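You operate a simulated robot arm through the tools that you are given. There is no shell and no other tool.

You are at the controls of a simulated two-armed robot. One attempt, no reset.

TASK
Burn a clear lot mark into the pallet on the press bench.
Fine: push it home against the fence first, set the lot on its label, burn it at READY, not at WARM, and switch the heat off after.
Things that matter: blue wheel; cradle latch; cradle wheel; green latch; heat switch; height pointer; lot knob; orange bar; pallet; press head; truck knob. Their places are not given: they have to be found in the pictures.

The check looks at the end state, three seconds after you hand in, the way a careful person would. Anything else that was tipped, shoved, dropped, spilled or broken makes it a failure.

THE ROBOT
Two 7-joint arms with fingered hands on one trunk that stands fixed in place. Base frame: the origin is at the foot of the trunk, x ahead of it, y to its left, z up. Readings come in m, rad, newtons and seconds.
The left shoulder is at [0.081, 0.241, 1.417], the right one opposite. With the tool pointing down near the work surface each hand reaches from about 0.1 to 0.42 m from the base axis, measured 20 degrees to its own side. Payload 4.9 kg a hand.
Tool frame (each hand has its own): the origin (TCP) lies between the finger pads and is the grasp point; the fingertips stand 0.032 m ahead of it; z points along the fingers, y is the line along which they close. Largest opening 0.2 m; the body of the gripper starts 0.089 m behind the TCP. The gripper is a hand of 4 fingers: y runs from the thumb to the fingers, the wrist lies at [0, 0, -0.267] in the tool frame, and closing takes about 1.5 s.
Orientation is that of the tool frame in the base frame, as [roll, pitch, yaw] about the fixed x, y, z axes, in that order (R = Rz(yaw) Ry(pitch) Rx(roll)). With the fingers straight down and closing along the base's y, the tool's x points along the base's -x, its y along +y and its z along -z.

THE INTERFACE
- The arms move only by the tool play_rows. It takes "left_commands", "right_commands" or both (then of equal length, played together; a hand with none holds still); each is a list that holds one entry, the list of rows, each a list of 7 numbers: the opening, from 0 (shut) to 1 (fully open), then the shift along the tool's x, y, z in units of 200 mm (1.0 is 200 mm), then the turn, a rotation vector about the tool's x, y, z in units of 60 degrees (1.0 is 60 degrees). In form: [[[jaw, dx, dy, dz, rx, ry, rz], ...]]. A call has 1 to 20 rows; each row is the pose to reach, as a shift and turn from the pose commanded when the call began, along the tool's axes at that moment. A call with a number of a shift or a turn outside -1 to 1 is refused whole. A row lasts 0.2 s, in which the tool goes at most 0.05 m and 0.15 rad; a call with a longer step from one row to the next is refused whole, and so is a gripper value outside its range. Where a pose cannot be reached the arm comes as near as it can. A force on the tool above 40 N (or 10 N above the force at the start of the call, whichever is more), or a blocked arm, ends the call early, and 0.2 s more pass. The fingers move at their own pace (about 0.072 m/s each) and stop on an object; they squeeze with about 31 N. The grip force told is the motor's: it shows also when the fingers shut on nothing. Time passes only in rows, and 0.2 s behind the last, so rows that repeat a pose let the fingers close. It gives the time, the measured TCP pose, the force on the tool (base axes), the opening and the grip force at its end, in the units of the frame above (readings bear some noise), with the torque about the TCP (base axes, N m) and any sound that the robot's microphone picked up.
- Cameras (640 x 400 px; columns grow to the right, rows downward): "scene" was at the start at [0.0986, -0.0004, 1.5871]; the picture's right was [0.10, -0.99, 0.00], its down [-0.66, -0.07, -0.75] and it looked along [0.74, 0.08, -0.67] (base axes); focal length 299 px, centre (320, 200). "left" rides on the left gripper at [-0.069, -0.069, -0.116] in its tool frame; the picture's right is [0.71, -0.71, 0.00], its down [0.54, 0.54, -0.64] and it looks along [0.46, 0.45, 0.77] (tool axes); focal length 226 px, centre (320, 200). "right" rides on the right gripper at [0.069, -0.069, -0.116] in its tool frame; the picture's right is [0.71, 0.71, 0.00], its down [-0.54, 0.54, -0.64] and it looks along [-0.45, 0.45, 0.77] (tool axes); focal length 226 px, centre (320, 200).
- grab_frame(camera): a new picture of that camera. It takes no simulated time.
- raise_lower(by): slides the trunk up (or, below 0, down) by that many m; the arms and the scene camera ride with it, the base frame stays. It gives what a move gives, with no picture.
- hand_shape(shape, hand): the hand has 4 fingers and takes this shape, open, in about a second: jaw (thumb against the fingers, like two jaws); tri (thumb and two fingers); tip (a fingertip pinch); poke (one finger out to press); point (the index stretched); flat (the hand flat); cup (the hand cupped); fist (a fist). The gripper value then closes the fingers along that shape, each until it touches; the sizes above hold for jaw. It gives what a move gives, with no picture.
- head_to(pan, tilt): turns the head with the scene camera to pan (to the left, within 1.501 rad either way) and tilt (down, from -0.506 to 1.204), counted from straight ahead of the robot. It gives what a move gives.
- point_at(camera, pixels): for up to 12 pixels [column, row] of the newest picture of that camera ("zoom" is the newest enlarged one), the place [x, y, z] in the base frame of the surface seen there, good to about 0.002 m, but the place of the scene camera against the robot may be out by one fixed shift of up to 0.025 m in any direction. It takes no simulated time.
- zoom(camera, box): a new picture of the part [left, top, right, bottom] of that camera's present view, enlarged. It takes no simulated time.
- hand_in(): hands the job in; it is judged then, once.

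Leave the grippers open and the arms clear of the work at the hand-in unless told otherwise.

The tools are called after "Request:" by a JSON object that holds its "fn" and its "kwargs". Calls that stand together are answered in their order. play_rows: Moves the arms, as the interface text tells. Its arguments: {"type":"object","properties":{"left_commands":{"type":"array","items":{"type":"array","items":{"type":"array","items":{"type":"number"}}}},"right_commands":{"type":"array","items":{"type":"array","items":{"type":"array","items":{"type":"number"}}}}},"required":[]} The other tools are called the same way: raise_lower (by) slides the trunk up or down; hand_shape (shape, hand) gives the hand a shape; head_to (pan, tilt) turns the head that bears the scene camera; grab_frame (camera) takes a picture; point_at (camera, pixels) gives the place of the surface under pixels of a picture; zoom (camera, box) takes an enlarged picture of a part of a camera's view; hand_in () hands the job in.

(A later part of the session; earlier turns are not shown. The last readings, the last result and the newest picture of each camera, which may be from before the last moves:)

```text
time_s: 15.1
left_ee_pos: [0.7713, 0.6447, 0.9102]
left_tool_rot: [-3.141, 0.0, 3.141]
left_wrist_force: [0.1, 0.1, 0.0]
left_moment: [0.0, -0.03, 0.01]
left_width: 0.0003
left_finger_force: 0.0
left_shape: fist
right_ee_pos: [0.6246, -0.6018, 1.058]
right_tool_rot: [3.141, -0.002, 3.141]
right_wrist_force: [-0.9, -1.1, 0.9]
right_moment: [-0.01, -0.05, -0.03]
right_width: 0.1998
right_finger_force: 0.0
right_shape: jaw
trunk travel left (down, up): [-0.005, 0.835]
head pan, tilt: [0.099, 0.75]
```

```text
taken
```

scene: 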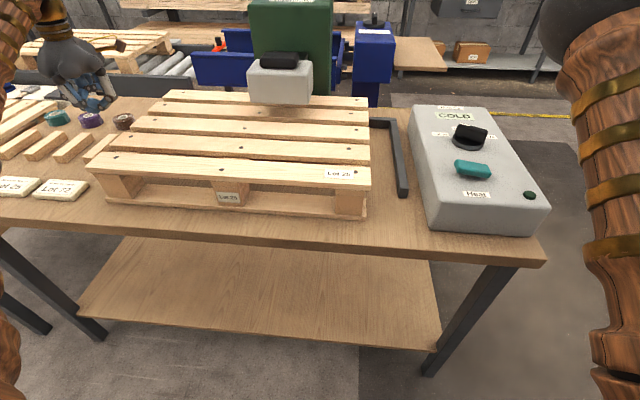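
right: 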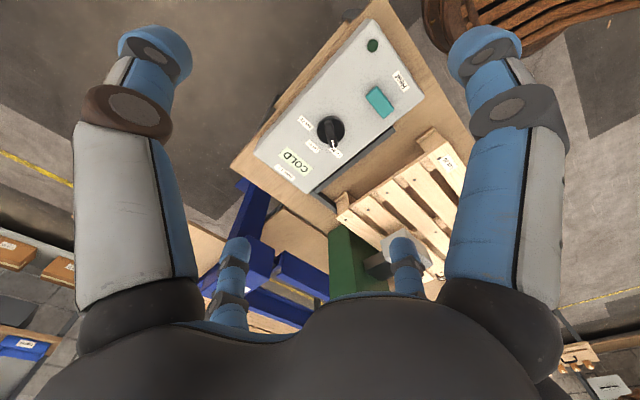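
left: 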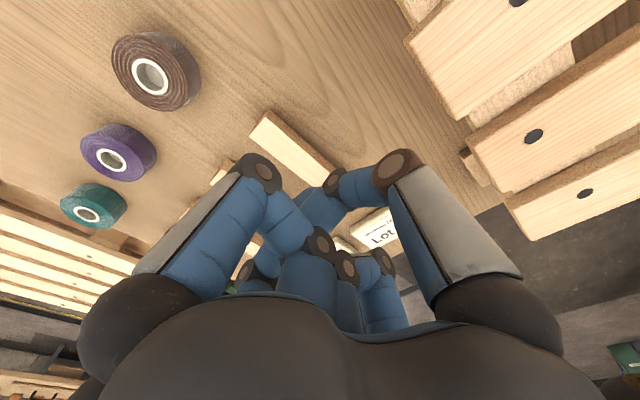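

I check the fist's lowest points and clearance to the stick beside it.

Request:
{"fn": "zoom", "kwargs": {"camera": "scene", "box": [20, 30, 150, 160]}}

Request:
{"fn": "point_at", "kwargs": {"camera": "left", "pixels": [[395, 165], [412, 165], [335, 180], [258, 172], [320, 240], [350, 200], [275, 125], [320, 175], [440, 60], [470, 145]]}}

```text
3.08 times, centred on (85, 95) of scene
```

zoom: 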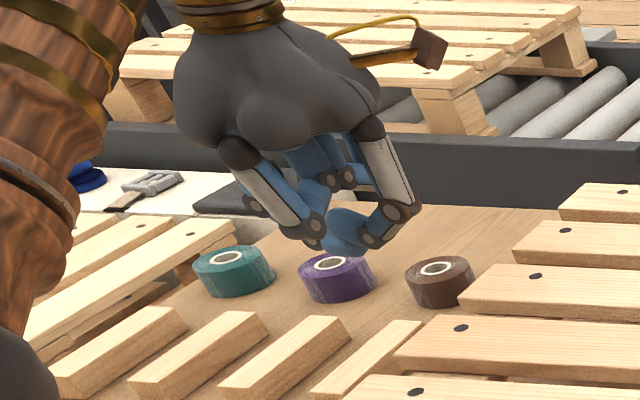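

```text
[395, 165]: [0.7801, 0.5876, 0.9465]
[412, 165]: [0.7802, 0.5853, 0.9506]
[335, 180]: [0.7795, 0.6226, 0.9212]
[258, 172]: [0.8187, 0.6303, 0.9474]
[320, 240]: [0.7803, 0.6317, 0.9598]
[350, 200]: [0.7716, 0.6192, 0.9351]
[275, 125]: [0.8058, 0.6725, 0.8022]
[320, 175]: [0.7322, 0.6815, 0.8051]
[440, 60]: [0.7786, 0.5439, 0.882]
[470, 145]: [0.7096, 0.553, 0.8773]
```

The thumb-side face is at y≈0.585, x≈0.78; slat 3's end spans x 0.739–0.794 at y≈0.549. Clear by 3 cm. I lower the left hand 0.09 m to TCP z≈0.82.

Request:
{"fn": "play_rows", "kwargs": {"left_commands": [[[0, 0, 0, 0.1, 0, 0, 0], [0, 0, 0, 0.2, 0, 0, 0], [0, 0, 0, 0.3, 0, 0, 0], [0, 0, 0, 0.38, 0, 0, 0], [0, 0, 0, 0.45, 0, 0, 0], [0, 0, 0, 0.45, 0, 0, 0]]]}}

Request:
{"fn": "grab_frame", "kwargs": {"camera": "left"}}

Request:
{"fn": "zoom", "kwargs": {"camera": "scene", "box": [20, 30, 150, 160]}}

```text
time_s: 16.5
left_ee_pos: [0.7705, 0.6448, 0.821]
left_tool_rot: [3.141, 0.001, -3.141]
left_wrist_force: [-0.8, 0.1, 0.3]
left_moment: [-0.04, -0.03, -0.01]
left_width: 0.0
left_finger_force: 0.1
left_shape: fist
right_ee_pos: [0.6231, -0.603, 1.0579]
right_tool_rot: [3.14, 0.0, -3.141]
right_wrist_force: [0.0, 0.0, 0.1]
right_moment: [-0.03, -0.03, 0.0]
right_width: 0.1998
right_finger_force: 0.2
right_shape: jaw
trunk travel left (down, up): [-0.005, 0.835]
head pan, tilt: [0.099, 0.75]
```

```text
taken
```

left: 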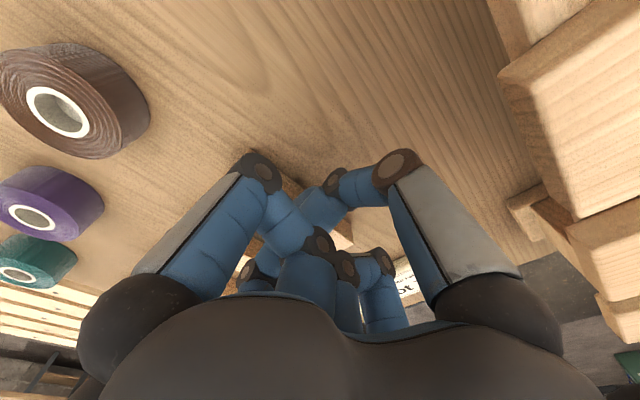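

```text
3.08 times, centred on (85, 95) of scene
```

zoom: 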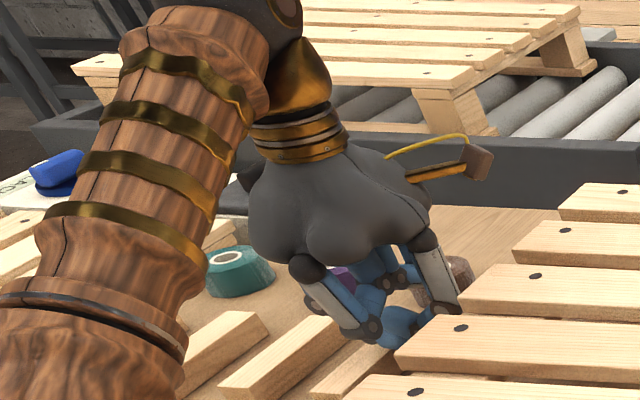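

Hand is down and clear. I push slowly to the right (−y), first 6 cm, watching the force.

Request:
{"fn": "play_rows", "kwargs": {"left_commands": [[[0, 0, -0.05, 0, 0, 0, 0], [0, 0, -0.1, 0, 0, 0, 0], [0, 0, -0.15, 0, 0, 0, 0], [0, 0, -0.18, 0, 0, 0, 0], [0, 0, -0.21, 0, 0, 0, 0], [0, 0, -0.24, 0, 0, 0, 0], [0, 0, -0.27, 0, 0, 0, 0], [0, 0, -0.3, 0, 0, 0, 0]]]}}

Request:
{"fn": "grab_frame", "kwargs": {"camera": "scene"}}

Request:
{"fn": "grab_frame", "kwargs": {"camera": "left"}}

```text
time_s: 18.3
left_ee_pos: [0.7687, 0.5859, 0.82]
left_tool_rot: [3.14, 0.001, 3.141]
left_wrist_force: [0.1, 4.5, 1.3]
left_moment: [-0.4, -0.02, -0.06]
left_width: 0.0002
left_finger_force: 0.1
left_shape: fist
right_ee_pos: [0.6247, -0.6013, 1.0572]
right_tool_rot: [-3.141, 0.001, -3.141]
right_wrist_force: [0.3, -0.1, 0.9]
right_moment: [-0.02, 0.02, -0.01]
right_width: 0.1998
right_finger_force: 0.0
right_shape: jaw
trunk travel left (down, up): [-0.005, 0.835]
head pan, tilt: [0.099, 0.75]
```

```text
taken
```

scene: 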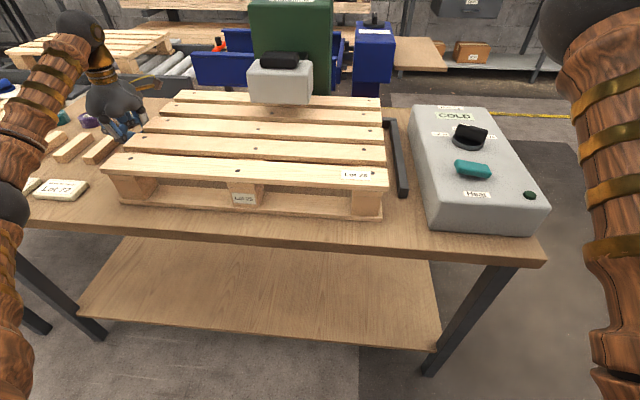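

```text
taken
```

left: 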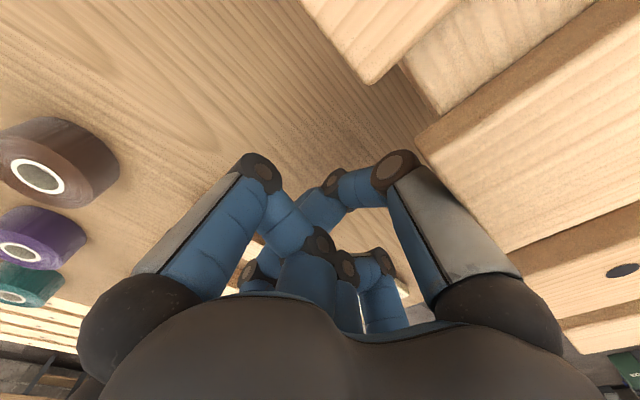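

The pallet slides easily (4.5 N) and stays straight. I check the remaining gap to the right bar.

Request:
{"fn": "zoom", "kwargs": {"camera": "scene", "box": [340, 85, 430, 225]}}

Request:
{"fn": "point_at", "kwargs": {"camera": "zoom", "pixels": [[290, 95], [325, 270], [330, 285], [345, 260], [355, 180], [310, 170], [365, 150], [320, 240], [380, 280], [395, 320]]}}

```text
2.86 times, centred on (385, 155) of scene
```

zoom: 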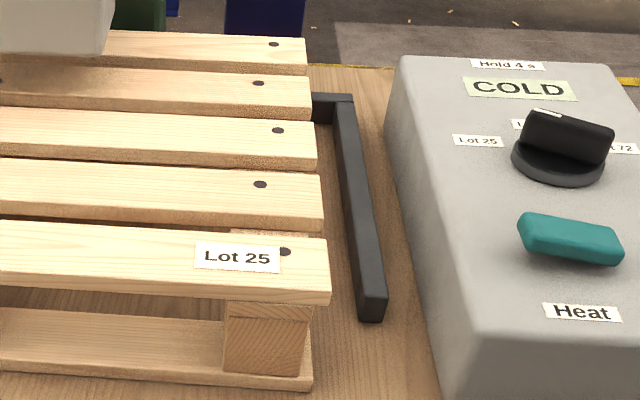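

```text
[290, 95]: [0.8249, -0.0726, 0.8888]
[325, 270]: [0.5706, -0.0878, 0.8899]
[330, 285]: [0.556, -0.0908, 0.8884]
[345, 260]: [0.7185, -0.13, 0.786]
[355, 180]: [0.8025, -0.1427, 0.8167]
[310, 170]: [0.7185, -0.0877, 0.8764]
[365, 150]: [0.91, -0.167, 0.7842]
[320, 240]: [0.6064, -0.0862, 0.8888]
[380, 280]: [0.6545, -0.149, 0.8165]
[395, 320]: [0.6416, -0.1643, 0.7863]
```

About 4 cm remain to the right bar. I push on 3.8 cm, gently, then small steps until the force rises.

Request:
{"fn": "play_rows", "kwargs": {"left_commands": [[[0, 0, -0.03, 0, 0, 0, 0], [0, 0, -0.06, 0, 0, 0, 0], [0, 0, -0.09, 0, 0, 0, 0], [0, 0, -0.12, 0, 0, 0, 0], [0, 0, -0.15, 0, 0, 0, 0], [0, 0, -0.17, 0, 0, 0, 0], [0, 0, -0.18, 0, 0, 0, 0], [0, 0, -0.19, 0, 0, 0, 0]]]}}

```text
time_s: 20.1
left_ee_pos: [0.7714, 0.5473, 0.8212]
left_tool_rot: [3.14, -0.001, 3.141]
left_wrist_force: [0.2, 5.2, 0.3]
left_moment: [-0.26, -0.03, 0.02]
left_width: 0.0
left_finger_force: 0.1
left_shape: fist
right_ee_pos: [0.6243, -0.6018, 1.0582]
right_tool_rot: [3.141, 0.001, 3.141]
right_wrist_force: [0.2, -0.4, -0.9]
right_moment: [0.03, 0.02, 0.0]
right_width: 0.1999
right_finger_force: 0.2
right_shape: jaw
trunk travel left (down, up): [-0.005, 0.835]
head pan, tilt: [0.099, 0.75]
```

Request:
{"fn": "play_rows", "kwargs": {"left_commands": [[[0, 0, -0.01, 0, 0, 0, 0], [0, 0, -0.02, 0, 0, 0, 0], [0, 0, -0.03, 0, 0, 0, 0], [0, 0, -0.04, 0, 0, 0, 0], [0, 0, -0.05, 0, 0, 0, 0]]]}}

Request:
{"fn": "zoom", "kwargs": {"camera": "scene", "box": [340, 85, 430, 225]}}

```text
time_s: 21.3
left_ee_pos: [0.7688, 0.5397, 0.819]
left_tool_rot: [-3.139, 0.001, -3.135]
left_wrist_force: [-5.6, 33.3, 4.3]
left_moment: [-2.35, -0.34, -0.34]
left_width: 0.0
left_finger_force: 0.0
left_shape: fist
right_ee_pos: [0.6233, -0.5988, 1.0593]
right_tool_rot: [-3.138, -0.001, 3.141]
right_wrist_force: [-0.5, 0.8, 1.0]
right_moment: [0.0, 0.02, 0.04]
right_width: 0.1997
right_finger_force: 0.1
right_shape: jaw
trunk travel left (down, up): [-0.005, 0.835]
head pan, tilt: [0.099, 0.75]
```

```text
2.86 times, centred on (385, 155) of scene
```

zoom: 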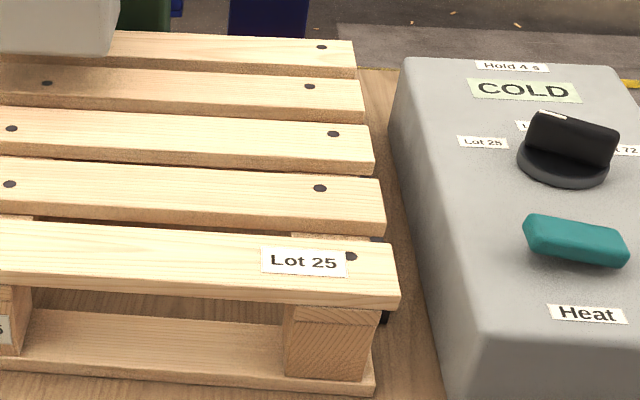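

33 N of counter-force: the pallet is home on the right bar (slats overhang it). I back off to the left, then rise 12 cm.

Request:
{"fn": "play_rows", "kwargs": {"left_commands": [[[0, 0, 0.1, 0, 0, 0, 0], [0, 0, 0.2, 0, 0, 0, 0], [0, 0, 0.3, 0, 0, 0, 0], [0, 0, 0.3, -0.15, 0, 0, 0], [0, 0, 0.3, -0.35, 0, 0, 0], [0, 0, 0.3, -0.55, 0, 0, 0], [0, 0, 0.3, -0.7, 0, 0, 0]]]}}

Request:
{"fn": "grab_frame", "kwargs": {"camera": "scene"}}

```text
time_s: 22.9
left_ee_pos: [0.7673, 0.5943, 0.96]
left_tool_rot: [-3.141, 0.0, 3.139]
left_wrist_force: [-1.0, -0.3, 0.0]
left_moment: [0.03, -0.02, -0.01]
left_width: 0.0
left_finger_force: 0.1
left_shape: fist
right_ee_pos: [0.6234, -0.6027, 1.0565]
right_tool_rot: [-3.141, -0.001, 3.139]
right_wrist_force: [-1.3, 0.2, 0.2]
right_moment: [0.03, -0.03, -0.03]
right_width: 0.1998
right_finger_force: 0.1
right_shape: jaw
trunk travel left (down, up): [-0.005, 0.835]
head pan, tilt: [0.099, 0.75]
```

```text
taken
```

scene: 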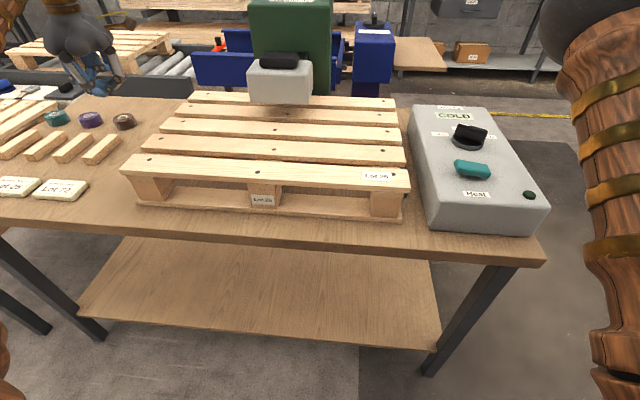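

Tools on bench untouched, pallet straight. Now I carry the left fist to the front of the pallet (two moves), staying above it.

Request:
{"fn": "play_rows", "kwargs": {"left_commands": [[[0, 0.14, -0.1, 0, 0, 0, 0], [0, 0.28, -0.25, 0, 0, 0, 0], [0, 0.42, -0.42, 0, 0, 0, 0], [0, 0.55, -0.6, 0, 0, 0, 0], [0, 0.67, -0.8, 0, 0, 0, 0], [0, 0.76, -1.0, 0, 0, 0, 0]]]}}

Request:
{"fn": "play_rows", "kwargs": {"left_commands": [[[0, 0.14, -0.15, 0, 0, 0, 0], [0, 0.28, -0.32, 0, 0, 0, 0], [0, 0.42, -0.49, 0, 0, 0, 0], [0, 0.54, -0.66, 0, 0, 0, 0], [0, 0.64, -0.83, 0, 0, 0, 0], [0, 0.7, -1.0, 0, 0, 0, 0]]]}}

Request:
{"fn": "grab_frame", "kwargs": {"camera": "scene"}}

Request:
{"fn": "grab_frame", "kwargs": {"camera": "left"}}

```text
time_s: 24.3
left_ee_pos: [0.6188, 0.3965, 0.9593]
left_tool_rot: [-3.141, 0.0, -3.142]
left_wrist_force: [0.2, -2.0, -0.2]
left_moment: [0.04, -0.04, -0.02]
left_width: 0.0
left_finger_force: 0.0
left_shape: fist
right_ee_pos: [0.625, -0.603, 1.0572]
right_tool_rot: [3.141, 0.0, 3.141]
right_wrist_force: [-0.3, 0.6, 0.3]
right_moment: [0.04, -0.02, 0.01]
right_width: 0.2
right_finger_force: 0.0
right_shape: jaw
trunk travel left (down, up): [-0.005, 0.835]
head pan, tilt: [0.099, 0.75]
```

```text
time_s: 25.7
left_ee_pos: [0.4768, 0.1966, 0.9605]
left_tool_rot: [3.139, -0.003, -3.14]
left_wrist_force: [0.5, -0.3, -0.2]
left_moment: [0.01, 0.03, 0.02]
left_width: 0.0002
left_finger_force: 0.1
left_shape: fist
right_ee_pos: [0.6244, -0.603, 1.0565]
right_tool_rot: [3.14, -0.001, 3.141]
right_wrist_force: [0.7, -0.3, 0.0]
right_moment: [0.02, -0.02, -0.01]
right_width: 0.1997
right_finger_force: 0.1
right_shape: jaw
trunk travel left (down, up): [-0.005, 0.835]
head pan, tilt: [0.099, 0.75]
```

```text
taken
```

scene: 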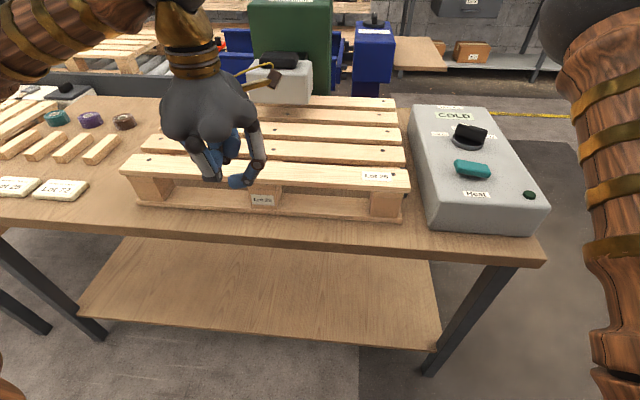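

```text
taken
```

left: 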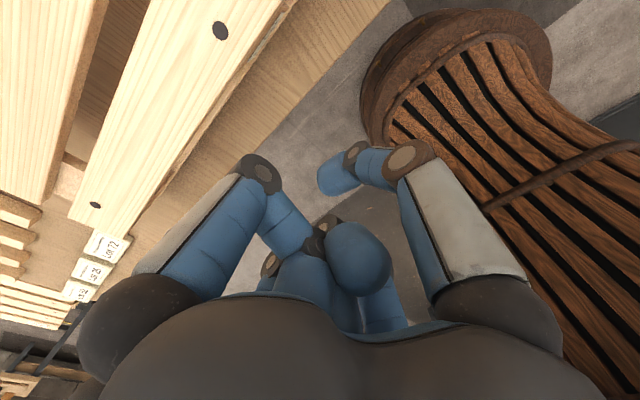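

The fist is in front of the pallet. I measure the +x finger's outer knuckle and the pallet's front edge in the left camera.

Request:
{"fn": "point_at", "kwargs": {"camera": "left", "pixels": [[255, 165], [262, 175], [205, 210], [235, 185], [345, 165], [270, 10], [130, 225], [80, 215], [220, 30], [390, 5], [340, 185], [200, 150]]}}

```text
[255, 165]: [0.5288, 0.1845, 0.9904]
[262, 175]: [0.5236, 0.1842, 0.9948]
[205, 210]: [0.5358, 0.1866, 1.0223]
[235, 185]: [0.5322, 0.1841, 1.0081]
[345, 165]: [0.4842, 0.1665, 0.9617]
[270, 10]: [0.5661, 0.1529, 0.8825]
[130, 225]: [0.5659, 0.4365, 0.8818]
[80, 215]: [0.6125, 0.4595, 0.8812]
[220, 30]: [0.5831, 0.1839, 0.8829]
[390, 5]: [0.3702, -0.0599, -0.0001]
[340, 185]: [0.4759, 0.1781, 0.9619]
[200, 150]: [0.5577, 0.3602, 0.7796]
```

Front edge of the pallet is at x≈0.566; finger face about x≈0.537. I lower 14 cm to TCP z≈0.82.

Request:
{"fn": "play_rows", "kwargs": {"left_commands": [[[0, 0, 0, 0.15, 0, 0, 0], [0, 0, 0, 0.3, 0, 0, 0], [0, 0, 0, 0.45, 0, 0, 0], [0, 0, 0, 0.58, 0, 0, 0], [0, 0, 0, 0.7, 0, 0, 0], [0, 0, 0, 0.7, 0, 0, 0]]]}}

Request:
{"fn": "grab_frame", "kwargs": {"camera": "left"}}

Request:
{"fn": "grab_frame", "kwargs": {"camera": "scene"}}

```text
time_s: 27.1
left_ee_pos: [0.4762, 0.1966, 0.8196]
left_tool_rot: [-3.14, -0.001, 3.139]
left_wrist_force: [1.0, 0.3, 0.0]
left_moment: [0.01, 0.01, 0.0]
left_width: 0.0
left_finger_force: 0.1
left_shape: fist
right_ee_pos: [0.6239, -0.6027, 1.0576]
right_tool_rot: [3.14, -0.001, 3.142]
right_wrist_force: [1.4, 0.1, 0.7]
right_moment: [0.0, 0.0, -0.01]
right_width: 0.2
right_finger_force: 0.1
right_shape: jaw
trunk travel left (down, up): [-0.005, 0.835]
head pan, tilt: [0.099, 0.75]
```

```text
taken
```

left: 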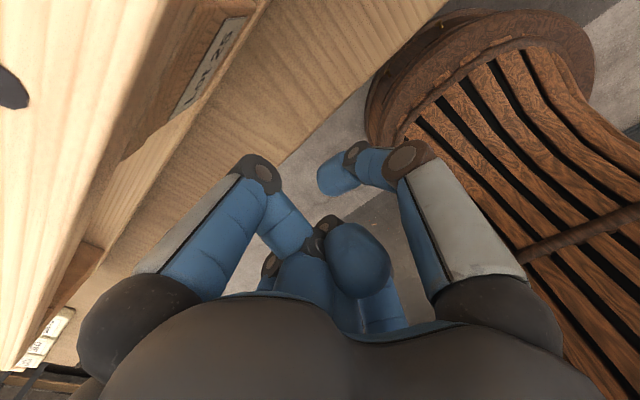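

```text
taken
```

scene: 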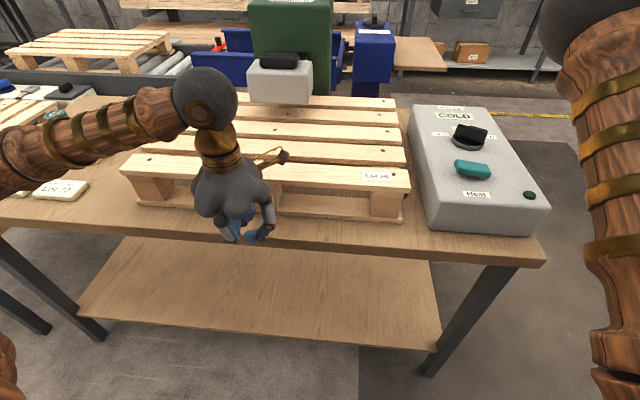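

I push ahead (+x) slowly with the fist, in 5 mm rows.

Request:
{"fn": "play_rows", "kwargs": {"left_commands": [[[0, -0.03, 0, 0, 0, 0, 0], [0, -0.06, 0, 0, 0, 0, 0], [0, -0.09, 0, 0, 0, 0, 0], [0, -0.12, 0, 0, 0, 0, 0], [0, -0.14, 0, 0, 0, 0, 0], [0, -0.16, 0, 0, 0, 0, 0], [0, -0.18, 0, 0, 0, 0, 0], [0, -0.2, 0, 0, 0, 0, 0]]]}}

Request:
{"fn": "zoom", "kwargs": {"camera": "scene", "box": [130, 80, 430, 240]}}

```text
time_s: 28.9
left_ee_pos: [0.51, 0.197, 0.8223]
left_tool_rot: [-3.141, -0.006, 3.133]
left_wrist_force: [-34.2, 4.7, 7.6]
left_moment: [-0.29, -2.57, 0.28]
left_width: 0.0
left_finger_force: 0.1
left_shape: fist
right_ee_pos: [0.6214, -0.6003, 1.0593]
right_tool_rot: [-3.139, 0.005, -3.142]
right_wrist_force: [0.5, -1.0, 0.7]
right_moment: [-0.02, 0.05, -0.01]
right_width: 0.1998
right_finger_force: 0.1
right_shape: jaw
trunk travel left (down, up): [-0.005, 0.835]
head pan, tilt: [0.099, 0.75]
stopped in row 8 (left hand): the force on the tool passed its limit at 45 N (the readings are from after the stop); the commanded pose is now the measured one
```

```text
2.13 times, centred on (280, 160) of scene
```

zoom: 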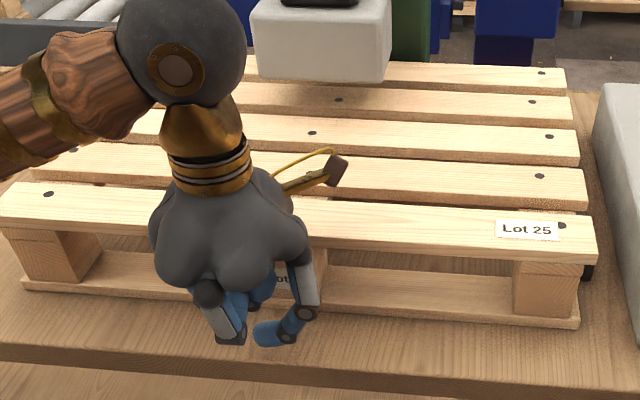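

34–45 N counter-force: the pallet meets the back bar. I check that it stands straight and touches both bars.

Request:
{"fn": "point_at", "kwargs": {"camera": "zoom", "pixels": [[40, 240], [590, 262], [440, 250], [590, 240], [560, 85], [575, 160], [580, 200], [588, 262], [588, 270], [240, 55], [500, 65], [30, 285]]}}

Request:
{"fn": "zoom", "kwargs": {"camera": "scene", "box": [350, 80, 430, 230]}}

```text
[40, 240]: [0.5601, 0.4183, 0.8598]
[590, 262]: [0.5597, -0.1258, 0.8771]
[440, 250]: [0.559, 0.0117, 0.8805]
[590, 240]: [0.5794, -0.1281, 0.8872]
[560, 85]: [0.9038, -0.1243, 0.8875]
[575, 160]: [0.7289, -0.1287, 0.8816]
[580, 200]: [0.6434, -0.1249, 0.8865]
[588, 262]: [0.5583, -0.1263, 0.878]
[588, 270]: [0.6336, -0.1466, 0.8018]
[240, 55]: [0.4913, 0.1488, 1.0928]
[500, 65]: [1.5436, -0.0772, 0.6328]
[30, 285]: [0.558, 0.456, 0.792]
```

```text
2.67 times, centred on (390, 155) of scene
```

zoom: 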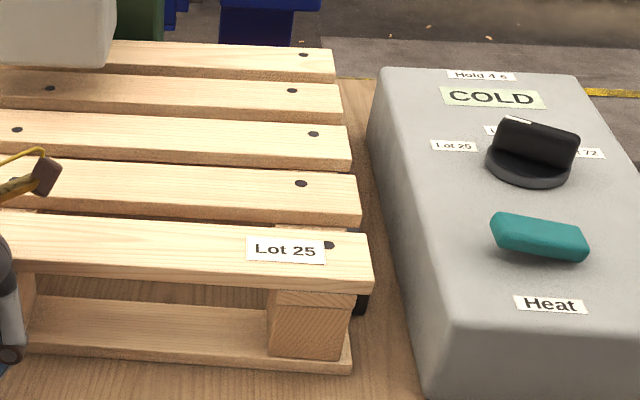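

The pallet's front face reads x≈0.559 at left, middle and right, and its right end y≈−0.126 everywhere: square and home. I back the left hand off and raise it clear.

Request:
{"fn": "play_rows", "kwargs": {"left_commands": [[[0, 0.1, 0, 0, 0, 0, 0], [0, 0.2, 0, 0, 0, 0, 0], [0, 0.25, 0, -0.2, 0, 0, 0], [0, 0.25, 0, -0.4, 0, 0, 0], [0, 0.25, 0, -0.6, 0, 0, 0], [0, 0.25, 0, -0.8, 0, 0, 0], [0, 0.25, 0, -1.0, 0, 0, 0]]]}}

Request:
{"fn": "grab_frame", "kwargs": {"camera": "scene"}}

Request:
{"fn": "grab_frame", "kwargs": {"camera": "left"}}

Request:
{"fn": "grab_frame", "kwargs": {"camera": "right"}}

```text
time_s: 30.5
left_ee_pos: [0.4668, 0.1965, 1.0225]
left_tool_rot: [3.141, -0.006, 3.135]
left_wrist_force: [0.8, -0.3, -0.7]
left_moment: [0.02, 0.0, -0.02]
left_width: 0.0
left_finger_force: 0.0
left_shape: fist
right_ee_pos: [0.6226, -0.6025, 1.0575]
right_tool_rot: [3.141, 0.001, 3.14]
right_wrist_force: [-0.5, -1.2, -0.1]
right_moment: [0.01, -0.03, 0.0]
right_width: 0.1999
right_finger_force: 0.1
right_shape: jaw
trunk travel left (down, up): [-0.005, 0.835]
head pan, tilt: [0.099, 0.75]
```

```text
taken
```

scene: 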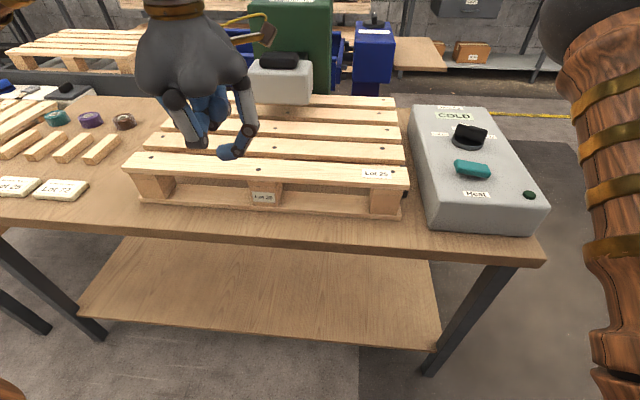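

```text
taken
```

left: 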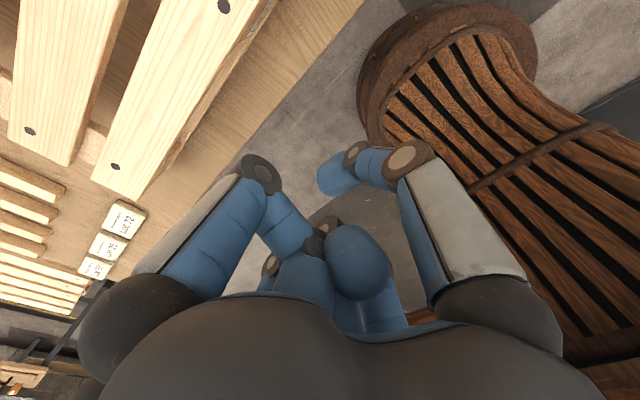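

```text
taken
```

right: 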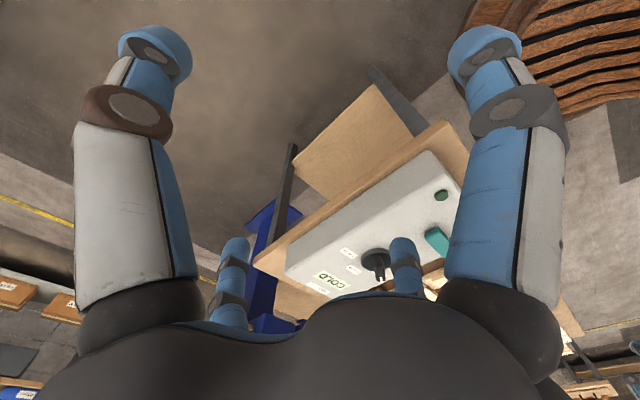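

Both hands are clear. I raise the trunk by 0.15 m to give both arms a comfortable height for the press and the switch.

Request:
{"fn": "raise_lower", "kwargs": {"by": 0.15}}

Request:
{"fn": "hand_shape", "kwargs": {"shape": "jaw", "hand": "left"}}

Request:
{"fn": "grab_frame", "kwargs": {"camera": "scene"}}

```text
time_s: 32.2
left_ee_pos: [0.4674, 0.1976, 1.1721]
left_tool_rot: [3.141, -0.006, 3.134]
left_wrist_force: [1.6, -0.1, 0.0]
left_moment: [0.0, 0.0, -0.03]
left_width: 0.0
left_finger_force: 0.1
left_shape: fist
right_ee_pos: [0.6245, -0.6006, 1.2069]
right_tool_rot: [3.141, 0.001, 3.141]
right_wrist_force: [0.1, 1.1, 0.4]
right_moment: [-0.02, 0.01, -0.01]
right_width: 0.1999
right_finger_force: 0.1
right_shape: jaw
trunk travel left (down, up): [-0.155, 0.685]
head pan, tilt: [0.099, 0.75]
```

```text
time_s: 33.1
left_ee_pos: [0.467, 0.1974, 1.1724]
left_tool_rot: [3.141, -0.005, 3.135]
left_wrist_force: [-0.5, 0.1, -0.1]
left_moment: [0.01, 0.03, 0.02]
left_width: 0.1999
left_finger_force: 0.1
left_shape: jaw
right_ee_pos: [0.6234, -0.6024, 1.2079]
right_tool_rot: [-3.141, 0.002, 3.142]
right_wrist_force: [-0.7, -0.5, 0.4]
right_moment: [-0.02, 0.01, 0.03]
right_width: 0.1998
right_finger_force: 0.0
right_shape: jaw
trunk travel left (down, up): [-0.155, 0.685]
head pan, tilt: [0.099, 0.75]
```

```text
taken
```

scene: 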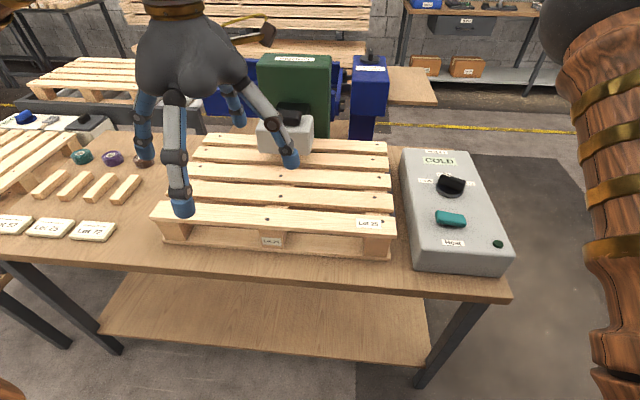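

Now close the left fingers to a tip and go ahead 0.2 m toward the press handle, staying well above everything.

Request:
{"fn": "play_rows", "kwargs": {"left_commands": [[[0.5, -0.1, 0, 0, 0, 0, 0], [0.2, -0.25, 0, 0, 0, 0, 0], [0, -0.4, 0, 0, 0, 0, 0], [0, -0.55, 0, 0, 0, 0, 0], [0, -0.7, -0.03, 0, 0, 0, 0], [0, -0.85, -0.05, 0, 0, 0, 0], [0, -1.0, -0.05, 0, 0, 0, 0]]], "right_commands": [[[0.5, 0, 0.15, 0, 0, 0, 0], [0.2, 0, 0.3, 0, 0, 0, 0], [0, 0, 0.45, 0, 0, 0, 0], [0, 0, 0.6, 0, 0, 0, 0], [0, 0, 0.75, 0, 0, 0, 0], [0, 0, 0.88, 0, 0, 0, 0], [0, 0, 1.0, 0, 0, 0, 0]]]}}

Request:
{"fn": "grab_frame", "kwargs": {"camera": "scene"}}

```text
time_s: 34.7
left_ee_pos: [0.6689, 0.1869, 1.1694]
left_tool_rot: [-3.141, -0.005, 3.136]
left_wrist_force: [0.1, 0.5, -0.3]
left_moment: [-0.02, 0.02, 0.0]
left_width: 0.0
left_finger_force: 0.0
left_shape: jaw
right_ee_pos: [0.6248, -0.4015, 1.2066]
right_tool_rot: [3.141, -0.001, -3.14]
right_wrist_force: [-0.5, 0.8, 1.1]
right_moment: [-0.04, 0.0, 0.0]
right_width: 0.0
right_finger_force: 0.0
right_shape: jaw
trunk travel left (down, up): [-0.155, 0.685]
head pan, tilt: [0.099, 0.75]
```

```text
taken
```

scene: 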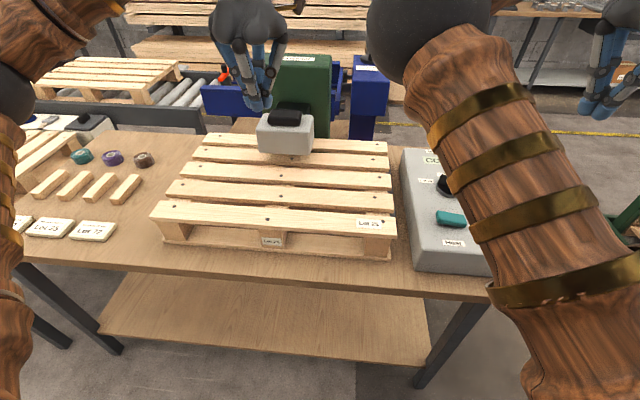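

Left hand goes on toward above the handle; right hand goes over the switch's raised left end (0.634, −0.237), stopping 7 cm above it.

Request:
{"fn": "play_rows", "kwargs": {"left_commands": [[[0, -0.15, 0, 0, 0, 0, 0], [0, -0.3, -0.02, 0, 0, 0, 0], [0, -0.45, -0.04, 0, 0, 0, 0], [0, -0.6, -0.05, 0, 0, 0, 0], [0, -0.75, -0.05, 0.05, 0, 0, 0], [0, -0.86, -0.05, 0.15, 0, 0, 0], [0, -0.88, -0.05, 0.25, 0, 0, 0], [0, -0.88, -0.05, 0.25, 0, 0, 0]]], "right_commands": [[[0, 0, 0.15, 0, 0, 0, 0], [0, 0, 0.3, 0.1, 0, 0, 0], [0, -0.02, 0.45, 0.25, 0, 0, 0], [0, -0.04, 0.6, 0.4, 0, 0, 0], [0, -0.04, 0.75, 0.55, 0, 0, 0], [0, -0.05, 0.82, 0.7, 0, 0, 0], [0, -0.05, 0.82, 0.88, 0, 0, 0], [0, -0.05, 0.82, 1.0, 0, 0, 0]]]}}

Request:
{"fn": "grab_frame", "kwargs": {"camera": "scene"}}

Request:
{"fn": "grab_frame", "kwargs": {"camera": "left"}}

Request:
{"fn": "grab_frame", "kwargs": {"camera": "right"}}

```text
time_s: 36.5
left_ee_pos: [0.8427, 0.176, 1.1198]
left_tool_rot: [-3.14, -0.005, 3.135]
left_wrist_force: [-1.0, 0.1, 0.5]
left_moment: [-0.04, -0.02, -0.02]
left_width: 0.0
left_finger_force: 30.8
left_shape: jaw
right_ee_pos: [0.6347, -0.2377, 1.0062]
right_tool_rot: [3.141, -0.001, 3.139]
right_wrist_force: [0.0, 0.0, -0.3]
right_moment: [0.0, 0.02, -0.03]
right_width: 0.0
right_finger_force: 31.1
right_shape: jaw
trunk travel left (down, up): [-0.155, 0.685]
head pan, tilt: [0.099, 0.75]
```

```text
taken
```

scene: 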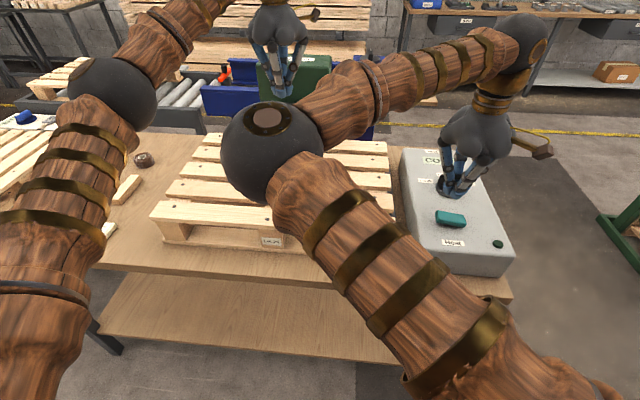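

```text
taken
```

left: 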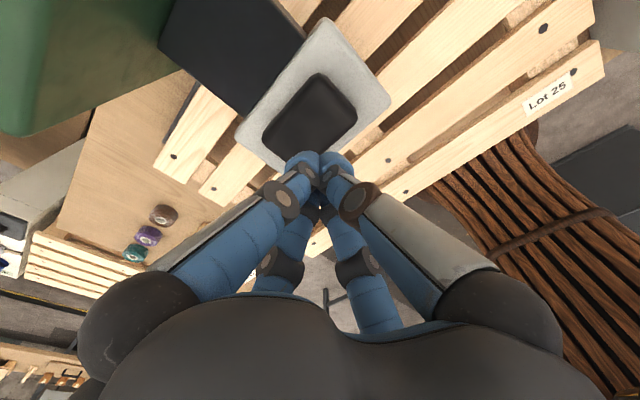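

```text
taken
```

right: 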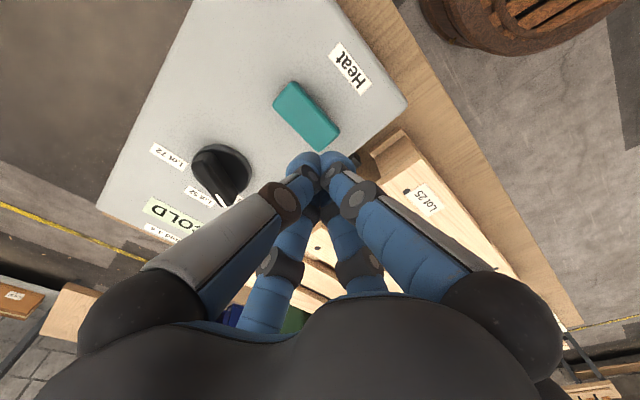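

I measure the handle in the left camera and the rocker in the right camera.

Request:
{"fn": "point_at", "kwargs": {"camera": "left", "pixels": [[318, 80], [355, 112], [268, 135], [310, 118], [285, 105], [340, 130], [327, 22], [385, 100], [240, 140], [285, 65]]}}

Request:
{"fn": "point_at", "kwargs": {"camera": "right", "pixels": [[290, 90], [305, 115], [318, 140], [280, 100], [330, 128], [295, 82], [322, 147], [235, 185], [205, 155], [220, 200], [410, 160], [400, 205]]}}

```text
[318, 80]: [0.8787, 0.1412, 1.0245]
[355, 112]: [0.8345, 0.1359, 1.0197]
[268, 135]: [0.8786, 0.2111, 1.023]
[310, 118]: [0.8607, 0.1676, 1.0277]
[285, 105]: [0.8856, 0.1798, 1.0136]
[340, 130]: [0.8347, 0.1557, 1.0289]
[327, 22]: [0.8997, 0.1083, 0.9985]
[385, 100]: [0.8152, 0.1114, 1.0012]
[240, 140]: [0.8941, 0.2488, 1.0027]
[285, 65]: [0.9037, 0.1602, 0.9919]
```

```text
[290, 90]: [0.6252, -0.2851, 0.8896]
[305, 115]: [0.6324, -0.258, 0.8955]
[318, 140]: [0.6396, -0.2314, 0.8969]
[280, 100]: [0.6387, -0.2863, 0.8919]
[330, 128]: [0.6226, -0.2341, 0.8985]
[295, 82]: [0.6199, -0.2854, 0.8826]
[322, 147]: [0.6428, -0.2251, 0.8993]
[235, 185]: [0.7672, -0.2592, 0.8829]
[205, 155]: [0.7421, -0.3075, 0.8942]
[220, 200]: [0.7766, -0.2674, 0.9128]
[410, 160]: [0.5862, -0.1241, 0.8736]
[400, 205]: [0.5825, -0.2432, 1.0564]
```

Handle centre is (0.857, 0.175), top z≈1.028. Rocker's high end is at y≈−0.23, z≈0.899. I set the left tip 1.2 cm above the handle centre and the right tip 1 cm above the rocker's left end.

Request:
{"fn": "play_rows", "kwargs": {"left_commands": [[[0, -0.03, 0, 0.04, 0, 0, 0], [0, -0.07, 0, 0.1, 0, 0, 0], [0, -0.07, 0, 0.17, 0, 0, 0], [0, -0.07, 0, 0.24, 0, 0, 0], [0, -0.07, 0, 0.24, 0, 0, 0]]], "right_commands": [[[0, 0, 0, 0.08, 0, 0, 0], [0, 0, 0, 0.16, 0, 0, 0], [0, 0, 0, 0.24, 0, 0, 0], [0, 0, 0, 0.32, 0, 0, 0], [0, 0, 0, 0.33, 0, 0, 0]]]}}

Request:
{"fn": "grab_frame", "kwargs": {"camera": "right"}}

Request:
{"fn": "grab_frame", "kwargs": {"camera": "left"}}

Request:
{"fn": "zoom", "kwargs": {"camera": "right", "box": [330, 60, 470, 200]}}

```text
time_s: 37.7
left_ee_pos: [0.8563, 0.1742, 1.0734]
left_tool_rot: [3.141, -0.006, 3.132]
left_wrist_force: [0.0, 0.6, 0.0]
left_moment: [0.0, -0.03, 0.02]
left_width: 0.0
left_finger_force: 31.0
left_shape: jaw
right_ee_pos: [0.6327, -0.2375, 0.9421]
right_tool_rot: [3.14, 0.002, 3.141]
right_wrist_force: [-0.2, -0.1, 0.3]
right_moment: [0.01, 0.03, 0.02]
right_width: 0.0
right_finger_force: 31.3
right_shape: jaw
trunk travel left (down, up): [-0.155, 0.685]
head pan, tilt: [0.099, 0.75]
```

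```text
taken
```

right: 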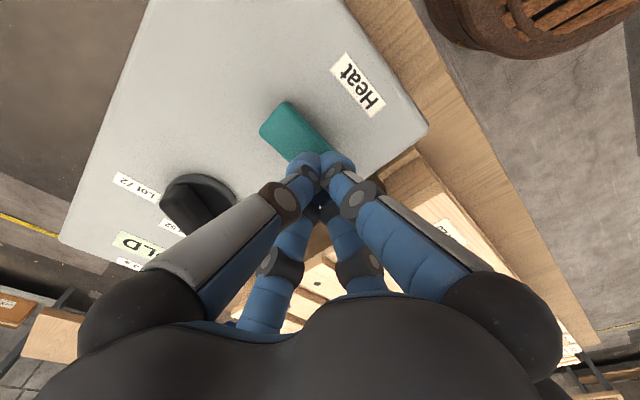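

```text
taken
```

left: 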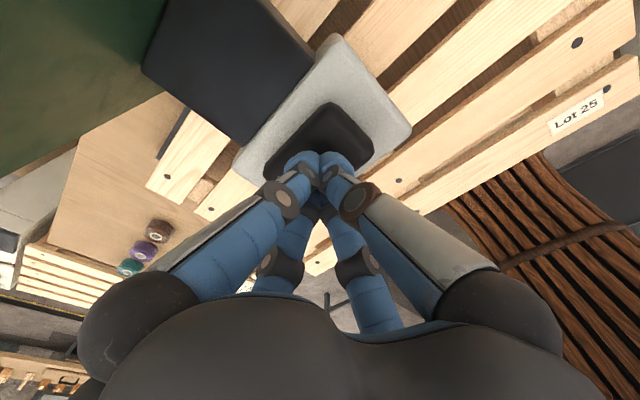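

```text
2.86 times, centred on (400, 130) of right
```

zoom: 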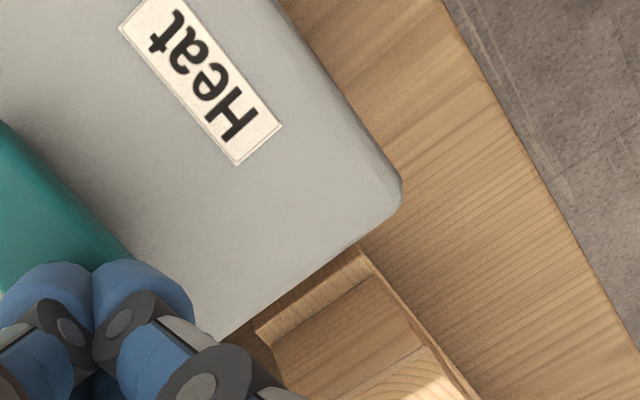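

The left tip is over the handle. Now I press the rocker's left end down slowly with the right hand.

Request:
{"fn": "play_rows", "kwargs": {"right_commands": [[[0, 0, 0, 0.03, 0, 0, 0], [0, 0, 0, 0.06, 0, 0, 0], [0, 0, 0, 0.08, 0, 0, 0], [0, 0, 0, 0.1, 0, 0, 0], [0, 0, 0, 0.12, 0, 0, 0]]]}}

Request:
{"fn": "grab_frame", "kwargs": {"camera": "right"}}

Request:
{"fn": "grab_frame", "kwargs": {"camera": "scene"}}

```text
time_s: 38.6
left_ee_pos: [0.8542, 0.1752, 1.0748]
left_tool_rot: [3.14, -0.004, 3.135]
left_wrist_force: [0.9, -1.0, -1.0]
left_moment: [-0.02, 0.05, 0.02]
left_width: 0.0
left_finger_force: 31.4
left_shape: jaw
right_ee_pos: [0.6347, -0.2392, 0.9325]
right_tool_rot: [-3.138, 0.012, -3.141]
right_wrist_force: [-6.0, 4.7, 21.6]
right_moment: [0.08, 0.36, -0.08]
right_width: 0.0003
right_finger_force: 31.0
right_shape: jaw
trunk travel left (down, up): [-0.155, 0.685]
head pan, tilt: [0.099, 0.75]
stopped in row 4 (right hand): the force on the tool passed its limit at 46 N (the readings are from after the stop); the commanded pose is now the measured one
```

```text
taken
```

right: 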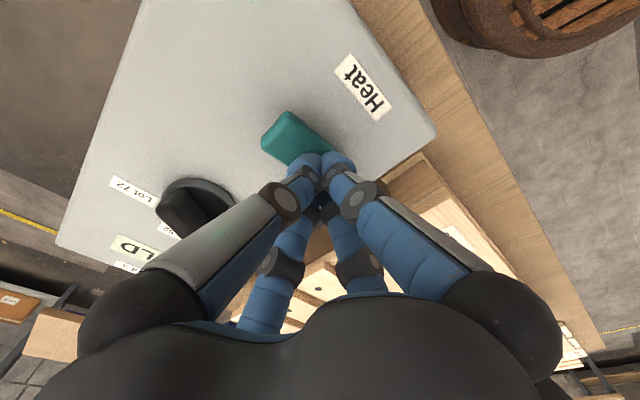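

```text
taken
```

scene: 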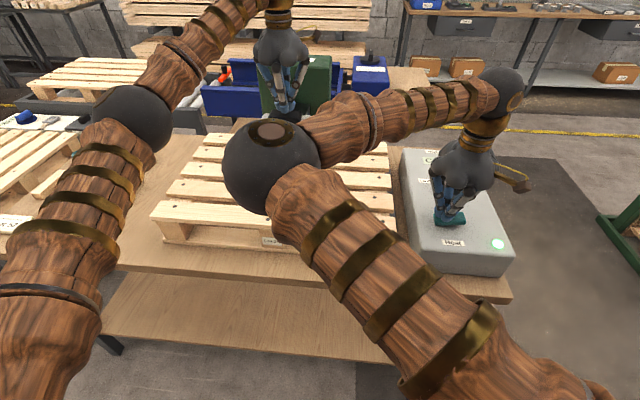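

The green lamp is lit: heat is on. I lift the right hand and swing it back out to the right so I can read the display.

Request:
{"fn": "play_rows", "kwargs": {"right_commands": [[[0, 0, 0, -0.12, 0, 0, 0], [0, 0, 0, -0.3, 0, 0, 0], [0, 0, -0.15, -0.45, 0, 0, 0], [0, 0, -0.35, -0.6, 0, 0, 0], [0, 0, -0.55, -0.7, 0, 0, 0], [0, 0, -0.78, -0.75, 0, 0, 0], [0, 0, -1.0, -0.75, 0, 0, 0]]]}}

Request:
{"fn": "grab_frame", "kwargs": {"camera": "scene"}}

Request:
{"fn": "grab_frame", "kwargs": {"camera": "right"}}

```text
time_s: 40.2
left_ee_pos: [0.8565, 0.174, 1.0734]
left_tool_rot: [3.14, -0.006, 3.136]
left_wrist_force: [0.0, -0.3, -0.1]
left_moment: [0.03, 0.01, 0.03]
left_width: 0.0002
left_finger_force: 30.9
left_shape: jaw
right_ee_pos: [0.6338, -0.4389, 1.0779]
right_tool_rot: [-3.14, 0.007, -3.141]
right_wrist_force: [-0.7, -0.3, 0.4]
right_moment: [0.04, 0.03, -0.01]
right_width: 0.0
right_finger_force: 31.1
right_shape: jaw
trunk travel left (down, up): [-0.155, 0.685]
head pan, tilt: [0.099, 0.75]
```

```text
taken
```

scene: 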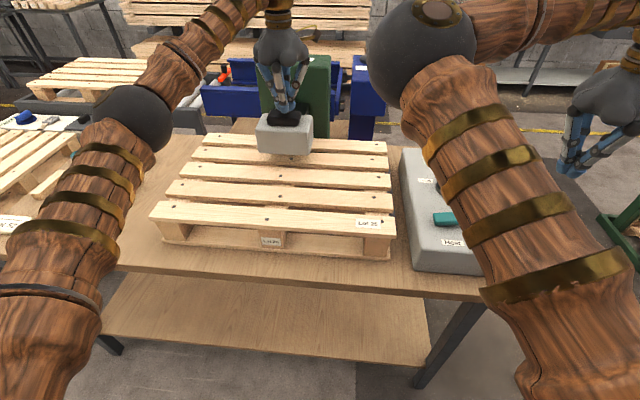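

```text
taken
```

right: 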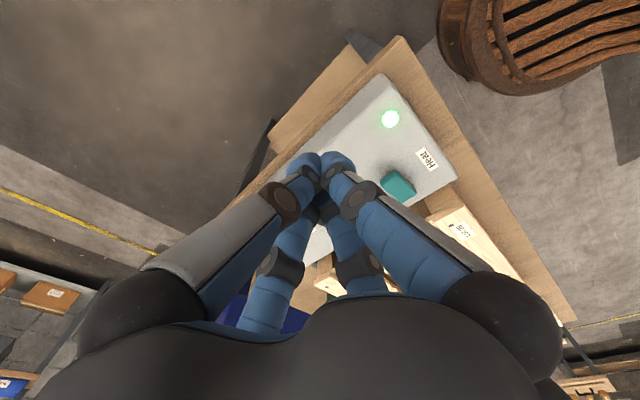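

Lamp stays lit. The forearm still covers the display; I move the right hand another 17 cm outward.

Request:
{"fn": "play_rows", "kwargs": {"right_commands": [[[0, 0, -0.2, -0.1, 0, 0, 0], [0, 0, -0.4, -0.2, 0, 0, 0], [0, 0, -0.6, -0.3, 0, 0, 0], [0, 0, -0.8, -0.4, 0, 0, 0]]]}}

Request:
{"fn": "grab_frame", "kwargs": {"camera": "scene"}}

Request:
{"fn": "zoom", "kwargs": {"camera": "scene", "box": [395, 140, 515, 275]}}

```text
time_s: 41.2
left_ee_pos: [0.8566, 0.1731, 1.0729]
left_tool_rot: [3.14, -0.005, 3.136]
left_wrist_force: [0.4, 0.1, 0.0]
left_moment: [0.04, 0.01, 0.03]
left_width: 0.0
left_finger_force: 31.2
left_shape: jaw
right_ee_pos: [0.6321, -0.6021, 1.1567]
right_tool_rot: [3.141, 0.007, 3.142]
right_wrist_force: [-0.2, -0.3, -0.3]
right_moment: [0.02, -0.02, 0.02]
right_width: 0.0
right_finger_force: 30.8
right_shape: jaw
trunk travel left (down, up): [-0.155, 0.685]
head pan, tilt: [0.099, 0.75]
```

```text
taken
```

scene: 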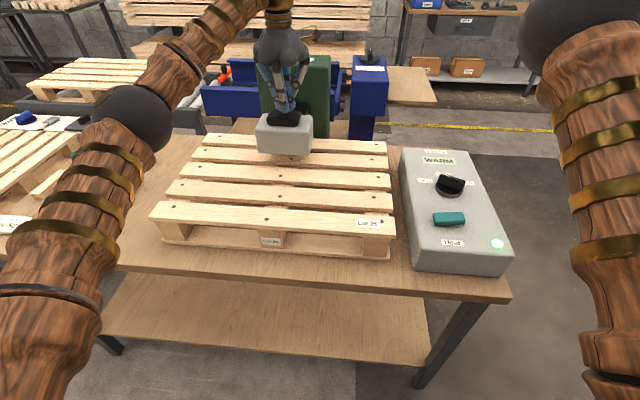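

```text
2.96 times, centred on (455, 208) of scene
```

zoom: 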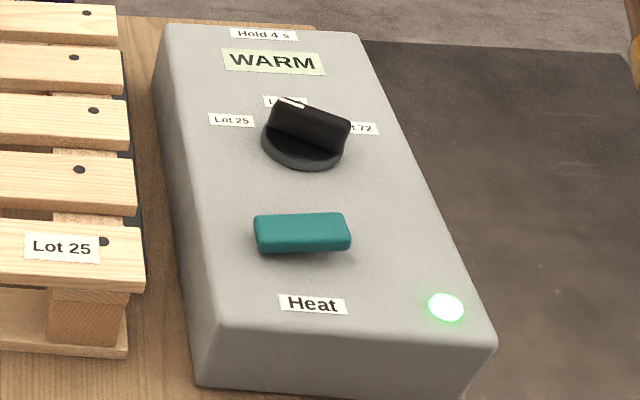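

Display: WARM. Lamp on. I wait in short steps, holding still, and look again.

Request:
{"fn": "play_rows", "kwargs": {"left_commands": [[[0, 0, 0, 0, 0, 0, 0], [0, 0, 0, 0, 0, 0, 0], [0, 0, 0, 0, 0, 0, 0], [0, 0, 0, 0, 0, 0, 0], [0, 0, 0, 0, 0, 0, 0], [0, 0, 0, 0, 0, 0, 0]]]}}

Request:
{"fn": "zoom", "kwargs": {"camera": "scene", "box": [395, 140, 515, 275]}}

```text
time_s: 42.6
left_ee_pos: [0.8561, 0.1754, 1.0736]
left_tool_rot: [-3.141, -0.005, 3.135]
left_wrist_force: [-0.6, 0.8, 0.5]
left_moment: [-0.02, -0.01, 0.02]
left_width: 0.0001
left_finger_force: 31.2
left_shape: jaw
right_ee_pos: [0.6331, -0.6003, 1.1582]
right_tool_rot: [-3.14, 0.007, -3.14]
right_wrist_force: [-0.4, 0.6, 0.4]
right_moment: [0.02, 0.0, -0.03]
right_width: 0.0001
right_finger_force: 31.4
right_shape: jaw
trunk travel left (down, up): [-0.155, 0.685]
head pan, tilt: [0.099, 0.75]
```

```text
2.96 times, centred on (455, 208) of scene
```

zoom: 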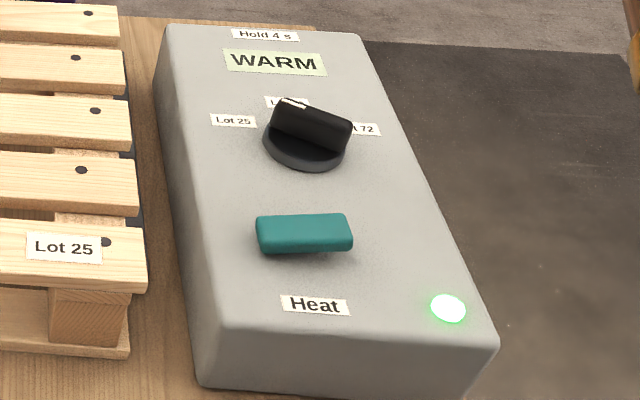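

Still WARM (4 s after switch-on). I keep waiting.

Request:
{"fn": "play_rows", "kwargs": {"left_commands": [[[0, 0, 0, 0, 0, 0, 0], [0, 0, 0, 0, 0, 0, 0], [0, 0, 0, 0, 0, 0, 0], [0, 0, 0, 0, 0, 0, 0], [0, 0, 0, 0, 0, 0, 0], [0, 0, 0, 0, 0, 0, 0]]]}}

Request:
{"fn": "zoom", "kwargs": {"camera": "scene", "box": [395, 140, 515, 275]}}

```text
time_s: 44.0
left_ee_pos: [0.8553, 0.1757, 1.0722]
left_tool_rot: [-3.141, -0.005, 3.136]
left_wrist_force: [-0.5, -0.5, 0.2]
left_moment: [-0.02, -0.05, 0.0]
left_width: 0.0
left_finger_force: 31.4
left_shape: jaw
right_ee_pos: [0.633, -0.6004, 1.1581]
right_tool_rot: [-3.141, 0.007, -3.141]
right_wrist_force: [0.0, -0.1, 1.0]
right_moment: [-0.02, -0.02, -0.02]
right_width: 0.0003
right_finger_force: 30.9
right_shape: jaw
trunk travel left (down, up): [-0.155, 0.685]
head pan, tilt: [0.099, 0.75]
```

```text
2.96 times, centred on (455, 208) of scene
```

zoom: 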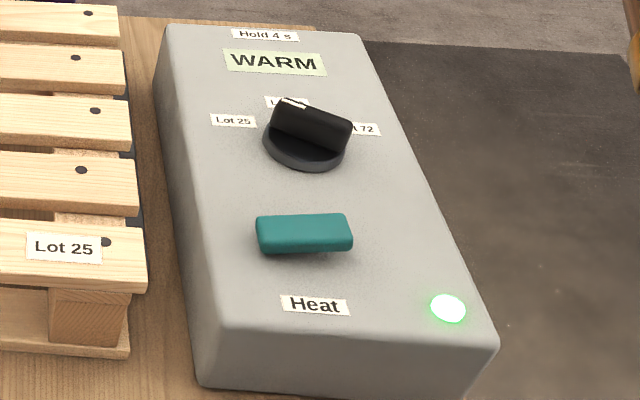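

Still WARM. I wait two more seconds and look again.

Request:
{"fn": "play_rows", "kwargs": {"left_commands": [[[0, 0, 0, 0, 0, 0, 0], [0, 0, 0, 0, 0, 0, 0], [0, 0, 0, 0, 0, 0, 0], [0, 0, 0, 0, 0, 0, 0], [0, 0, 0, 0, 0, 0, 0], [0, 0, 0, 0, 0, 0, 0], [0, 0, 0, 0, 0, 0, 0], [0, 0, 0, 0, 0, 0, 0]]]}}

Request:
{"fn": "zoom", "kwargs": {"camera": "scene", "box": [395, 140, 515, 275]}}

```text
time_s: 45.8
left_ee_pos: [0.8565, 0.1747, 1.0736]
left_tool_rot: [-3.141, -0.005, 3.134]
left_wrist_force: [0.4, -0.2, -0.5]
left_moment: [0.0, 0.01, 0.03]
left_width: 0.0
left_finger_force: 30.8
left_shape: jaw
right_ee_pos: [0.6319, -0.5997, 1.158]
right_tool_rot: [-3.139, 0.006, -3.141]
right_wrist_force: [0.3, 0.0, 0.4]
right_moment: [-0.01, -0.03, 0.01]
right_width: 0.0
right_finger_force: 31.1
right_shape: jaw
trunk travel left (down, up): [-0.155, 0.685]
head pan, tilt: [0.099, 0.75]
```

```text
2.96 times, centred on (455, 208) of scene
```

zoom: 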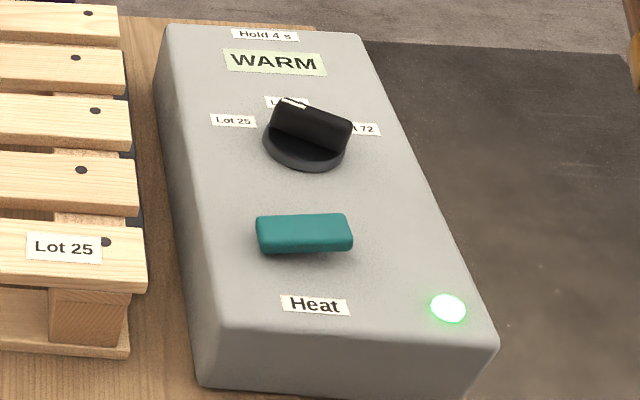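

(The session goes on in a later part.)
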